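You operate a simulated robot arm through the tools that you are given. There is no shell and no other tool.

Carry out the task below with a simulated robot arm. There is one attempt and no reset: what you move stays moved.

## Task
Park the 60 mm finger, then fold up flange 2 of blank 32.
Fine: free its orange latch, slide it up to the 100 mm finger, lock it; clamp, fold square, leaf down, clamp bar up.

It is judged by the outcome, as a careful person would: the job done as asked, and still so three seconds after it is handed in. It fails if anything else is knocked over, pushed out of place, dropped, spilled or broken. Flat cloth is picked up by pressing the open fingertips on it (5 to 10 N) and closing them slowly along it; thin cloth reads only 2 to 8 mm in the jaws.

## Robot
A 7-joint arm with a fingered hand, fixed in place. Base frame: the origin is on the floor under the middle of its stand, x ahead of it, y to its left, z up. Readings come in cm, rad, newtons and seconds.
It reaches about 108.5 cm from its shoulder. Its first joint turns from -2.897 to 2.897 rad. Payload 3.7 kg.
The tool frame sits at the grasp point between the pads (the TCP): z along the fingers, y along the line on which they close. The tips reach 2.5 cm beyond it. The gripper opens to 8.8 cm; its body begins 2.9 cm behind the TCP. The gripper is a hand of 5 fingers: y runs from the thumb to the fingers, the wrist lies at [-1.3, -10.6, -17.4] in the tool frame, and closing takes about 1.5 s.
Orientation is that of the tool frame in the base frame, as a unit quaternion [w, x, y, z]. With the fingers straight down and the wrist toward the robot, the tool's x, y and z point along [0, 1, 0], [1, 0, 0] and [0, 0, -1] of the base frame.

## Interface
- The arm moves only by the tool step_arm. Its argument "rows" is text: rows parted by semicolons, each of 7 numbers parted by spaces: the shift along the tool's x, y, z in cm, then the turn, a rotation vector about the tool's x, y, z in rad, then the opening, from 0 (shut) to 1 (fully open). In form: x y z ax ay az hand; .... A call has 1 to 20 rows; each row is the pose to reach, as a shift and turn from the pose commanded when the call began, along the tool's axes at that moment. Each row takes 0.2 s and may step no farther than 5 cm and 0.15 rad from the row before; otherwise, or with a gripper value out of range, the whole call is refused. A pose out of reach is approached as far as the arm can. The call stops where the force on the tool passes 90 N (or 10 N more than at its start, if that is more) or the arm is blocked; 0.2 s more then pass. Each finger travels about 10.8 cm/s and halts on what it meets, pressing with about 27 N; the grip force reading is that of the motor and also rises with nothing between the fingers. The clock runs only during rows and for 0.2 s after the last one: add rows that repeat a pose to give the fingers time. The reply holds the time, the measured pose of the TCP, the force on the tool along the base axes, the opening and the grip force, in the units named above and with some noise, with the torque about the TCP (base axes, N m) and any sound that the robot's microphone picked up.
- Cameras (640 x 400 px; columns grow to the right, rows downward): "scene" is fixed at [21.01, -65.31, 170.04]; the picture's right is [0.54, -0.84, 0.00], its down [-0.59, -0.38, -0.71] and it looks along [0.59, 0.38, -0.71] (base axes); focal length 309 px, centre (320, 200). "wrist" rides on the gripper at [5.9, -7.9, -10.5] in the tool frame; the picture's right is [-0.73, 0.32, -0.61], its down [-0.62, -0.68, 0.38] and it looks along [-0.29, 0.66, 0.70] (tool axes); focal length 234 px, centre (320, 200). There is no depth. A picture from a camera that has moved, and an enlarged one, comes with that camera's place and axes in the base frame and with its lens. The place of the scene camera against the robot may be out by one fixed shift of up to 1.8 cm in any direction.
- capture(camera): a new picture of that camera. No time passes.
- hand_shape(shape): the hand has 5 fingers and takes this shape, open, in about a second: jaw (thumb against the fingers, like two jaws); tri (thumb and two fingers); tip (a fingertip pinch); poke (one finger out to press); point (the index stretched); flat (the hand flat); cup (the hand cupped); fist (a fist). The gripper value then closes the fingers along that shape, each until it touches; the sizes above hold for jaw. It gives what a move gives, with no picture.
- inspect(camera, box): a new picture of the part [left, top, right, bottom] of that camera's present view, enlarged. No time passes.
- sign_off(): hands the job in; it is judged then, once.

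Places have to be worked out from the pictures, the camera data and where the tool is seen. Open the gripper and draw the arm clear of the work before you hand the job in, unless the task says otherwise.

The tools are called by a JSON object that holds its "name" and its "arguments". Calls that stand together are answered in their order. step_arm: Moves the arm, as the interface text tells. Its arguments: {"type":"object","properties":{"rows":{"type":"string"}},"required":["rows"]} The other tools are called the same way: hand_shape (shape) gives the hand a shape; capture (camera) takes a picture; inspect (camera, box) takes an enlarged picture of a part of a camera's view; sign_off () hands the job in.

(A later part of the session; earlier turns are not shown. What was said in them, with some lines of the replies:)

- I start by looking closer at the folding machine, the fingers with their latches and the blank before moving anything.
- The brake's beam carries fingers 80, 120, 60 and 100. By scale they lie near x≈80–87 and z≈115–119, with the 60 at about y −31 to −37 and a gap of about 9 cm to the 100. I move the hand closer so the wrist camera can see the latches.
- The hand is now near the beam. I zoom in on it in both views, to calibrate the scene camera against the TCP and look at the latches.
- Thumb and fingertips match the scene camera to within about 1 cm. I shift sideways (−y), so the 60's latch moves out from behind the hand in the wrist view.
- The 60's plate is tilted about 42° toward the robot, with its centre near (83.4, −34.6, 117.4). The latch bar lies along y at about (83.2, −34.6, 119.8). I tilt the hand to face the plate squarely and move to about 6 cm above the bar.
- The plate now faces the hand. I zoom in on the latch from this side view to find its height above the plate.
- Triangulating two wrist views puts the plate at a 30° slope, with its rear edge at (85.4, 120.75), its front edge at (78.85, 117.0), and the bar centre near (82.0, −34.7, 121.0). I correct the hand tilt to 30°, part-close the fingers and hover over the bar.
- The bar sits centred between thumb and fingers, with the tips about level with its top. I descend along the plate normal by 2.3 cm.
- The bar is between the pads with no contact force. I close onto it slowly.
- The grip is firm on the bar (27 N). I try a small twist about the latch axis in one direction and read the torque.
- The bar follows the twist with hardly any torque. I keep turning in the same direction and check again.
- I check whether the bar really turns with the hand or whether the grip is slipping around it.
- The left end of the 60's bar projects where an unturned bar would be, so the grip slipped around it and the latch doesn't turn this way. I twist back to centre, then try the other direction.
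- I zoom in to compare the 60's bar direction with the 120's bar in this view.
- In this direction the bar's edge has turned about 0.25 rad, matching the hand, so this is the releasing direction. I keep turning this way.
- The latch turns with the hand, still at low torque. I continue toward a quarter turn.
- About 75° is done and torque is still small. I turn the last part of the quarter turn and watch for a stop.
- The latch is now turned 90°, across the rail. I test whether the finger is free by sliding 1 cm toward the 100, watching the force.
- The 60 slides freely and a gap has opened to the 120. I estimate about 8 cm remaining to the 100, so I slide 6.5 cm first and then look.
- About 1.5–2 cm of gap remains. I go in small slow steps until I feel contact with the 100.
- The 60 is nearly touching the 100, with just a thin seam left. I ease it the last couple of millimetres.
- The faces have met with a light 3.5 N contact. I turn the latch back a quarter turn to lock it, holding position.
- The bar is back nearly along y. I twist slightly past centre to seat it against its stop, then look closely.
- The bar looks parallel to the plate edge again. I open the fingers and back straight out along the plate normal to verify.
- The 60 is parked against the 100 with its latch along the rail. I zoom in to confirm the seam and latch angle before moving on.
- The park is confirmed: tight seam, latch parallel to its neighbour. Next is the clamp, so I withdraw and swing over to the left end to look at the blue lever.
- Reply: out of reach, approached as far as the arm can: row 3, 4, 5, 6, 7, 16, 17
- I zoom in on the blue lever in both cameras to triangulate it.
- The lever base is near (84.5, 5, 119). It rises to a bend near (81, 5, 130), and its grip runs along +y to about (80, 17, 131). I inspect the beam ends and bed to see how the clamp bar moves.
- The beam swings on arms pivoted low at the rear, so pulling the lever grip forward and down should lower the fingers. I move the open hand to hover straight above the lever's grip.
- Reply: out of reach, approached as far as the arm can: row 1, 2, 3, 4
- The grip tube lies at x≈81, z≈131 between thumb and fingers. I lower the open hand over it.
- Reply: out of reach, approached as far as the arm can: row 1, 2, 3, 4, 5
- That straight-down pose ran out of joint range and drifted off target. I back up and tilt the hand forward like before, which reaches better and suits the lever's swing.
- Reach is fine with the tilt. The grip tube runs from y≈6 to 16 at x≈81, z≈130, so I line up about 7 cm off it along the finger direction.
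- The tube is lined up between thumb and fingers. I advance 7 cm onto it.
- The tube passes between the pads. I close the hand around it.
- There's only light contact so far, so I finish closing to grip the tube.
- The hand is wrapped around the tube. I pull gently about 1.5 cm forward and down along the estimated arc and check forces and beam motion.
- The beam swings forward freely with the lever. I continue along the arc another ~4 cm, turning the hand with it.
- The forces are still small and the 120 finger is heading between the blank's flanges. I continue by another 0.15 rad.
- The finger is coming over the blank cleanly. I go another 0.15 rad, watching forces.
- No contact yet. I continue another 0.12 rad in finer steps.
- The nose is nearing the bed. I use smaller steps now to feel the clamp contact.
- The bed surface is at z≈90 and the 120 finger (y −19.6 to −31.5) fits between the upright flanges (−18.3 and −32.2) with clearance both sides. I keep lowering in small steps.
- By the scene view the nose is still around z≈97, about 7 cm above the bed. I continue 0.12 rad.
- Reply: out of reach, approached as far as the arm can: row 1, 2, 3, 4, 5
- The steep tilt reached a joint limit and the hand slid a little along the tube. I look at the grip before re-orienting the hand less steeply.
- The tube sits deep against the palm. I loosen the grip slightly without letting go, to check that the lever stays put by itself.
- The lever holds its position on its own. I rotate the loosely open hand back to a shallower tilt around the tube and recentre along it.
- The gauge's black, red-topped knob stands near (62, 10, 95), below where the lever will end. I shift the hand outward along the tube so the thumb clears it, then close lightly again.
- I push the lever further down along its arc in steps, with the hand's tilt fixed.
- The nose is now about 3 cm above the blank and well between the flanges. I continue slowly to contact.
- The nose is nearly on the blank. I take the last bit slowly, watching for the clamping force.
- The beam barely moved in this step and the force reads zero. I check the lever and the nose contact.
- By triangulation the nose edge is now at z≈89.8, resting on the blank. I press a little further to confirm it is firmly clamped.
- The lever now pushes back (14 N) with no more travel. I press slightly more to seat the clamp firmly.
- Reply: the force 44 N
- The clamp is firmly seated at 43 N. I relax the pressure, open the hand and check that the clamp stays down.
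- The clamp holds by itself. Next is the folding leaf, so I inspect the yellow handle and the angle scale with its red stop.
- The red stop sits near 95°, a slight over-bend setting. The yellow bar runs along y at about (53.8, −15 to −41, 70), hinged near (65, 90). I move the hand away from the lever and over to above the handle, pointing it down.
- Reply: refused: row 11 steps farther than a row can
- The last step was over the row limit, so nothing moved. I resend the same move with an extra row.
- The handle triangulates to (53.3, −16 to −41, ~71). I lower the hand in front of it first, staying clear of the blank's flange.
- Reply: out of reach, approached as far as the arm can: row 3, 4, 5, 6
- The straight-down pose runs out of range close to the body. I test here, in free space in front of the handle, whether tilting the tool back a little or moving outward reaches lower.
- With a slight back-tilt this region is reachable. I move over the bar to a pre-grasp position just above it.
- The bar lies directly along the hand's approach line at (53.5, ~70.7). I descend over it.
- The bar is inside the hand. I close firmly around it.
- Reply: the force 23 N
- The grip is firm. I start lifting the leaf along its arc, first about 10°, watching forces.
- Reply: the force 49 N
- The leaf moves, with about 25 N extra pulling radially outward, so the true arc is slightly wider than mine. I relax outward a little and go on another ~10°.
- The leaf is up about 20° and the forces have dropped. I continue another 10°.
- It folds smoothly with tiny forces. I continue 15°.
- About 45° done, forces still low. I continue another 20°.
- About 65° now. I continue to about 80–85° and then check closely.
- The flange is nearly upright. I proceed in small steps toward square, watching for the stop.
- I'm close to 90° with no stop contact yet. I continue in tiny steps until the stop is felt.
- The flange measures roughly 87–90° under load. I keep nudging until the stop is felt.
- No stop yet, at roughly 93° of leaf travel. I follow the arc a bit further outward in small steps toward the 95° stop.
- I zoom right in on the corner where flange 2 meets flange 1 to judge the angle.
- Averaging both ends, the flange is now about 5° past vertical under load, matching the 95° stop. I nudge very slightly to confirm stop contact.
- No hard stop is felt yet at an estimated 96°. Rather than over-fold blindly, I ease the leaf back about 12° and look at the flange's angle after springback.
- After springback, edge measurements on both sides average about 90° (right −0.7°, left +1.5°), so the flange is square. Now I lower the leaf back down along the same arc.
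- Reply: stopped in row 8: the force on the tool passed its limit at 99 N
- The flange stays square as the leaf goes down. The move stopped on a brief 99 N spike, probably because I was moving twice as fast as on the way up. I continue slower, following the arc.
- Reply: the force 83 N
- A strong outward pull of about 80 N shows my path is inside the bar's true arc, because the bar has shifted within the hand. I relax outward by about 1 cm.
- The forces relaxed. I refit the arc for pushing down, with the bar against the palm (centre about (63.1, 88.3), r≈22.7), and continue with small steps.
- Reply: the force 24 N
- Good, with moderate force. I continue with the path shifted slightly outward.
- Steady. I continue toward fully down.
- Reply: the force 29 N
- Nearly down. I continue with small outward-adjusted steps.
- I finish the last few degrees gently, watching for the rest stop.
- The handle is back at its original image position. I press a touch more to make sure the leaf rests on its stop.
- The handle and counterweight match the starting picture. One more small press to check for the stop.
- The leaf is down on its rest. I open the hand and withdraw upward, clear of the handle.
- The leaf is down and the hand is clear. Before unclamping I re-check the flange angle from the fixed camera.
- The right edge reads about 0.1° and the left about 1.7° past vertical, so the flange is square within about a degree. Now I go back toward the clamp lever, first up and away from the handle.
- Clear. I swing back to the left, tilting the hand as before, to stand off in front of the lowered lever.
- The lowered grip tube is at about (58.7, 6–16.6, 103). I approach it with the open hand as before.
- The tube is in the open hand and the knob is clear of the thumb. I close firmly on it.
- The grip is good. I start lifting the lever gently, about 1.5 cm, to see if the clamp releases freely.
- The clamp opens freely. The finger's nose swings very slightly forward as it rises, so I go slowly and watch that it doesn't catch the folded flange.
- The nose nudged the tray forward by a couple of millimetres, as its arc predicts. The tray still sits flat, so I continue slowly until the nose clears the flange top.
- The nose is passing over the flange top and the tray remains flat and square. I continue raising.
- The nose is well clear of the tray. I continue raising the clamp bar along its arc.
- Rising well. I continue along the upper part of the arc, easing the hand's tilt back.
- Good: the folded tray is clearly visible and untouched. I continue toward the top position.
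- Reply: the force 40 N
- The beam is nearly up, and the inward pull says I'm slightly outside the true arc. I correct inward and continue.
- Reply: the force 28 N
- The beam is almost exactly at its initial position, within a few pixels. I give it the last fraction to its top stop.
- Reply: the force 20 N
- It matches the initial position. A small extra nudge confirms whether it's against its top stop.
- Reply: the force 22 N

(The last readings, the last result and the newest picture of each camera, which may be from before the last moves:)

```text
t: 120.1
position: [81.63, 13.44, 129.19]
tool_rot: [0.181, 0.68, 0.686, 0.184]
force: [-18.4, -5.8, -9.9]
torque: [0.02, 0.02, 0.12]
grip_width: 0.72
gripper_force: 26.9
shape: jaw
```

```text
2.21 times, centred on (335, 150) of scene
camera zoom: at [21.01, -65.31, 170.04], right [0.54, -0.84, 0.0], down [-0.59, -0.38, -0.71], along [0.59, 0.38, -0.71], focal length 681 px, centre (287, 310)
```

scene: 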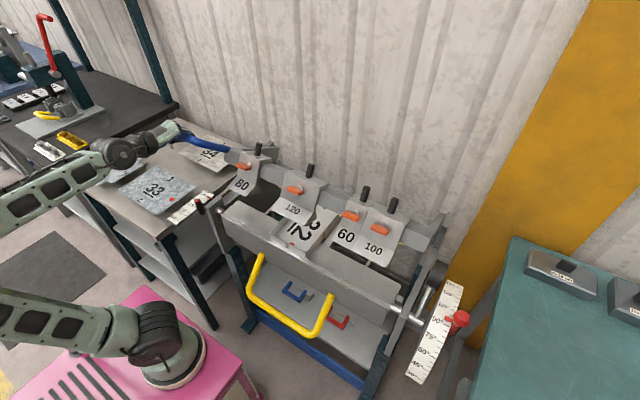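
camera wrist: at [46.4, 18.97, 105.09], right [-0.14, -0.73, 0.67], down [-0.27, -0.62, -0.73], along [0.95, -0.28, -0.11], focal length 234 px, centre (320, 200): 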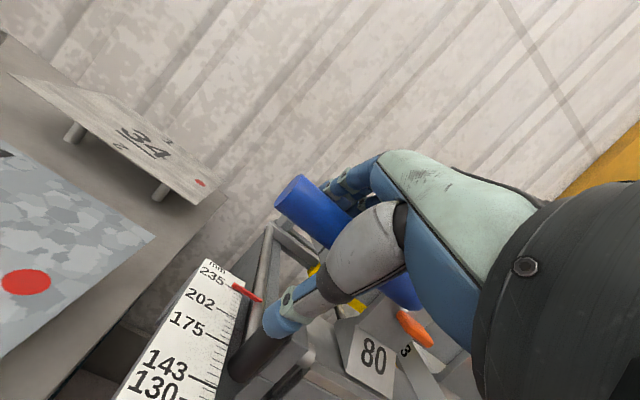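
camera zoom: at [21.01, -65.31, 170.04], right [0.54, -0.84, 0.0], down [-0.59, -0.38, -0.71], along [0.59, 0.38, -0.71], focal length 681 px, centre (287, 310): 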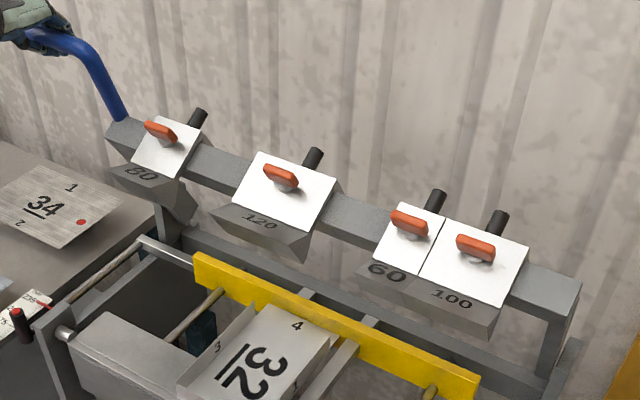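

It's against its top stop (20 N back). I relax, open the hand and withdraw from the lever.

{"name": "step_arm", "arguments": {"rows": "0 -0.25 -0.1 0 0 0 0; 0 -0.45 -0.25 0 0 0 0.2; 0 -0.45 -0.25 0 0 0 0.5; 0 -0.45 -0.25 0 0 0 0.8; 0 -0.45 -0.25 0 0 0 1; 0 -0.45 -0.25 0 0 0 1; 0 -0.45 -0.25 0 0 0 1; 0 -0.45 -3 0 0 0 1; 0 -0.45 -6 0 0 0 1; 0 -0.45 -9 0 0 0 1; 0 -0.45 -9 0 0 0 1"}}

{"name": "capture", "arguments": {"camera": "scene"}}

{"name": "capture", "arguments": {"camera": "wrist"}}

```text
t: 122.5
position: [76.95, 13.34, 136.42]
tool_rot: [0.18, 0.681, 0.685, 0.183]
force: [0.1, 0.6, 0.4]
torque: [0.01, 0.0, 0.03]
grip_width: 8.76
gripper_force: 0.0
shape: jaw
```

```text
taken
```

scene: 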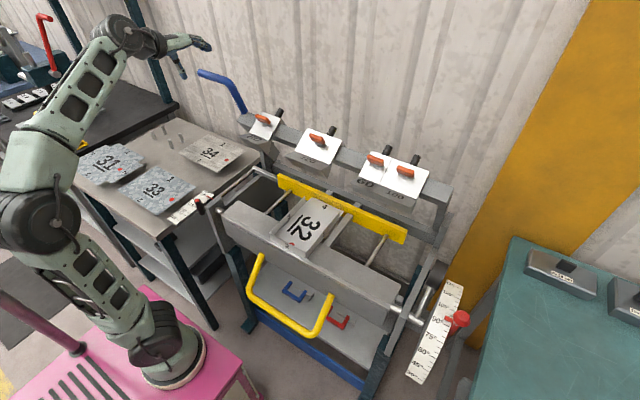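

```text
taken
camera wrist: at [64.83, 19.09, 141.66], right [-0.02, -0.73, 0.69], down [-0.4, -0.63, -0.67], along [0.92, -0.28, -0.28], focal length 234 px, centre (320, 200)
```

wrist: 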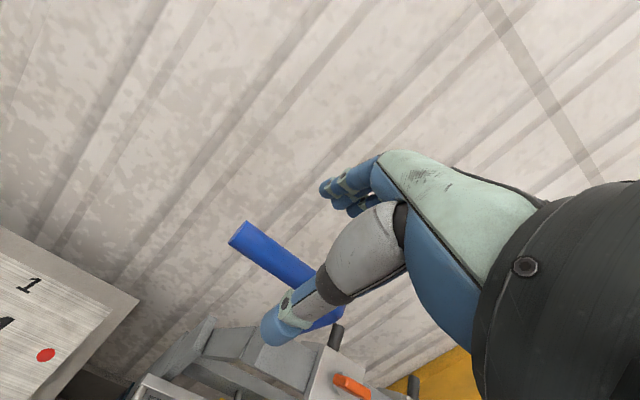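

The lever stays up. I inspect the tray, the flange angle and the leaf closely.

{"name": "inspect", "arguments": {"camera": "scene", "box": [264, 180, 364, 265]}}

{"name": "inspect", "arguments": {"camera": "scene", "box": [290, 235, 316, 260]}}

{"name": "inspect", "arguments": {"camera": "scene", "box": [264, 218, 290, 243]}}

```text
4.71 times, centred on (314, 222) of scene
camera zoom: at [21.01, -65.31, 170.04], right [0.54, -0.84, 0.0], down [-0.59, -0.38, -0.71], along [0.59, 0.38, -0.71], focal length 1453 px, centre (348, 94)
```

zoom: 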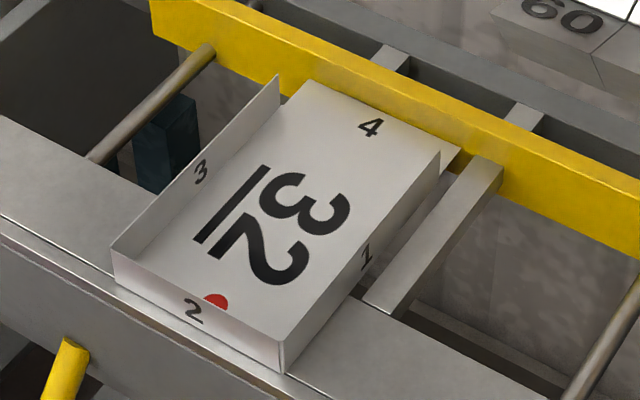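

```text
16.00 times, centred on (303, 248) of scene
camera zoom: at [21.01, -65.31, 170.04], right [0.54, -0.84, 0.0], down [-0.59, -0.38, -0.71], along [0.59, 0.38, -0.71], focal length 4940 px, centre (592, -560)
```

zoom: 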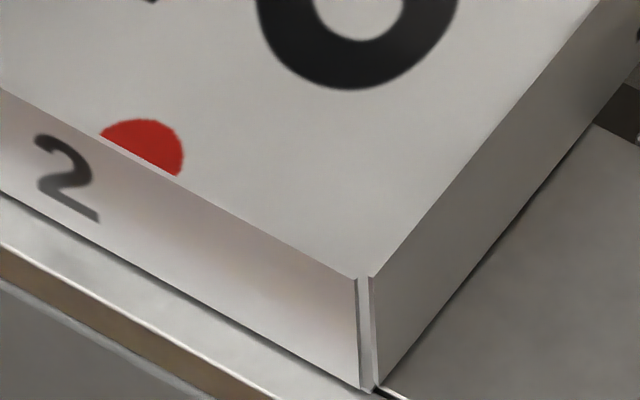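

```text
16.00 times, centred on (277, 230) of scene
camera zoom: at [21.01, -65.31, 170.04], right [0.54, -0.84, 0.0], down [-0.59, -0.38, -0.71], along [0.59, 0.38, -0.71], focal length 4940 px, centre (1008, -288)
```

zoom: 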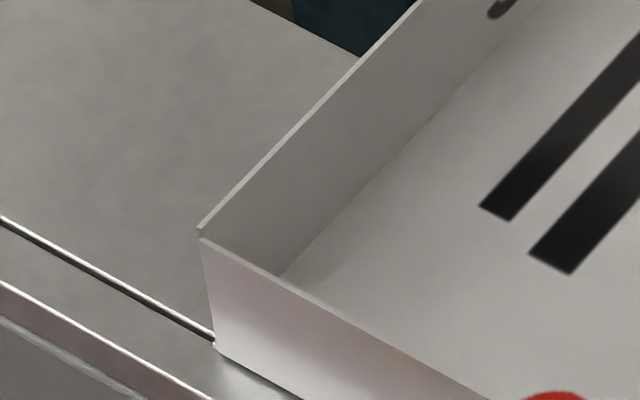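

The tray is square and flat, the leaf is down, the clamp bar is up, and the 60 is parked and locked. I draw the arm clear of the machine.

{"name": "step_arm", "arguments": {"rows": "-0.5 -1 -4 0 0 0 1; -1.5 -3 -8 0 0 0 1; -3 -5.5 -12 0 0 0 1; -5 -8 -15.5 0 0 0 1; -7 -11 -18.5 0 0 0 1; -9 -14 -20.5 0 0 0 1; -10 -17 -21.5 0 0 0 1; -10 -17 -21.5 0 0 0 1"}}

{"name": "capture", "arguments": {"camera": "scene"}}

{"name": "capture", "arguments": {"camera": "wrist"}}

```text
t: 124.3
position: [51.79, 2.87, 146.81]
tool_rot: [0.181, 0.681, 0.686, 0.182]
force: [0.2, -0.7, -0.5]
torque: [0.0, -0.01, 0.0]
grip_width: 8.78
gripper_force: 0.0
shape: jaw
```

```text
taken
```

scene: 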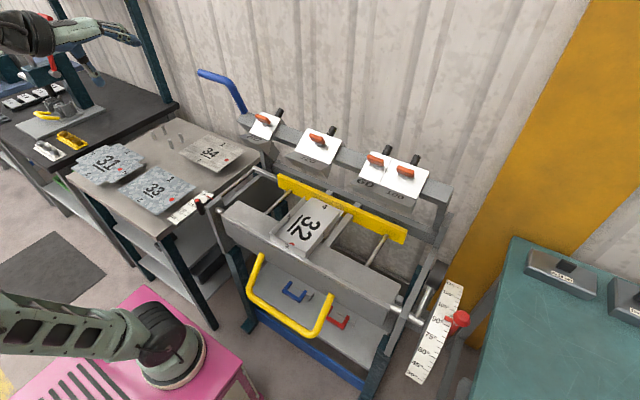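

```text
taken
camera wrist: at [39.73, 8.73, 151.98], right [-0.02, -0.73, 0.69], down [-0.4, -0.63, -0.67], along [0.92, -0.28, -0.28], focal length 234 px, centre (320, 200)
```

wrist: 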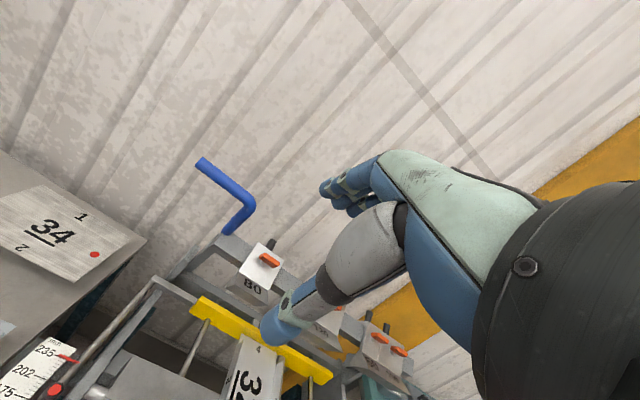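

A final close check of the parked 60's latch and seam, and of the overall machine state.

{"name": "inspect", "arguments": {"camera": "scene", "box": [350, 140, 430, 190]}}

{"name": "inspect", "arguments": {"camera": "scene", "box": [190, 160, 450, 360]}}

```text
8.00 times, centred on (390, 165) of scene
camera zoom: at [21.01, -65.31, 170.04], right [0.54, -0.84, 0.0], down [-0.59, -0.38, -0.71], along [0.59, 0.38, -0.71], focal length 2470 px, centre (-240, 480)
```

zoom: 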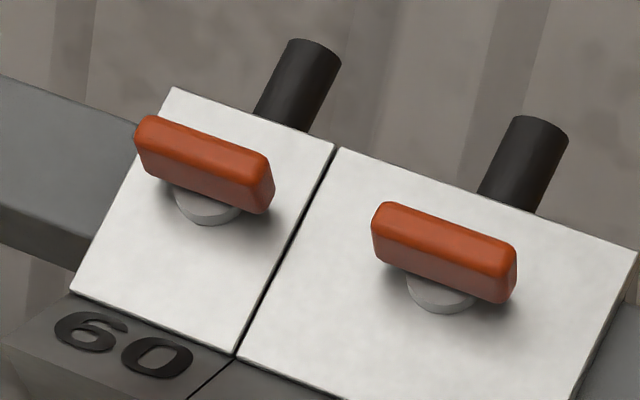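

```text
2.00 times, centred on (320, 260) of scene
camera zoom: at [21.01, -65.31, 170.04], right [0.54, -0.84, 0.0], down [-0.59, -0.38, -0.71], along [0.59, 0.38, -0.71], focal length 618 px, centre (320, 80)
```

zoom: 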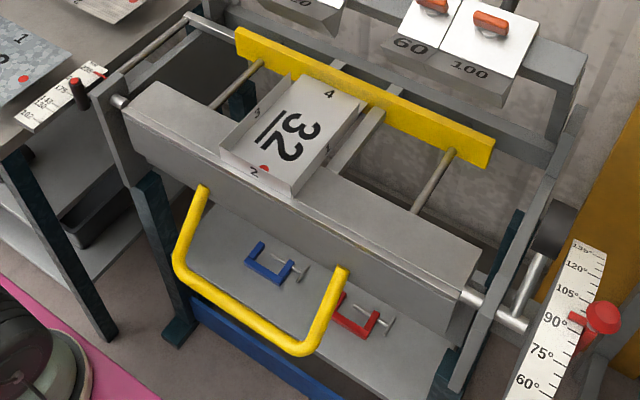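

Final checks:
- **60 mm finger:** tight against the 100, latch locked along the rail.
- **Flange 2:** folded up, square within about a degree.
- **Brake:** leaf down and clamp bar at its top stop.
- **Arm:** hand open and clear of the work.

I hand the job in.

{"name": "sign_off", "arguments": {}}

```text
The job is handed in.
```

The 60 mm finger is parked and locked against the 100, and flange 2 of blank 32 is folded up. The leaf is down, the clamp bar is up against its top stop, and the arm is clear with the hand open. I've handed the job in.

- **Fold angle:** from the camera pictures I estimate the flange is square to within about a degree; I had nothing to measure it with directly. I folded to roughly 95–96° and it sprang back to about 90°. I never felt the red stop, which looks set near 95°.
- **Tray position:** as the clamp bar lifted, the 120 mm finger nudged the tray forward 2–3 mm, so it may no longer touch the yellow back gauge. It still lies flat.
- **Leaf on the way down:** lowering the leaf stopped once on a brief force spike just under 100 N. A second pull of about 80 N followed before I corrected the path. I saw no damage.
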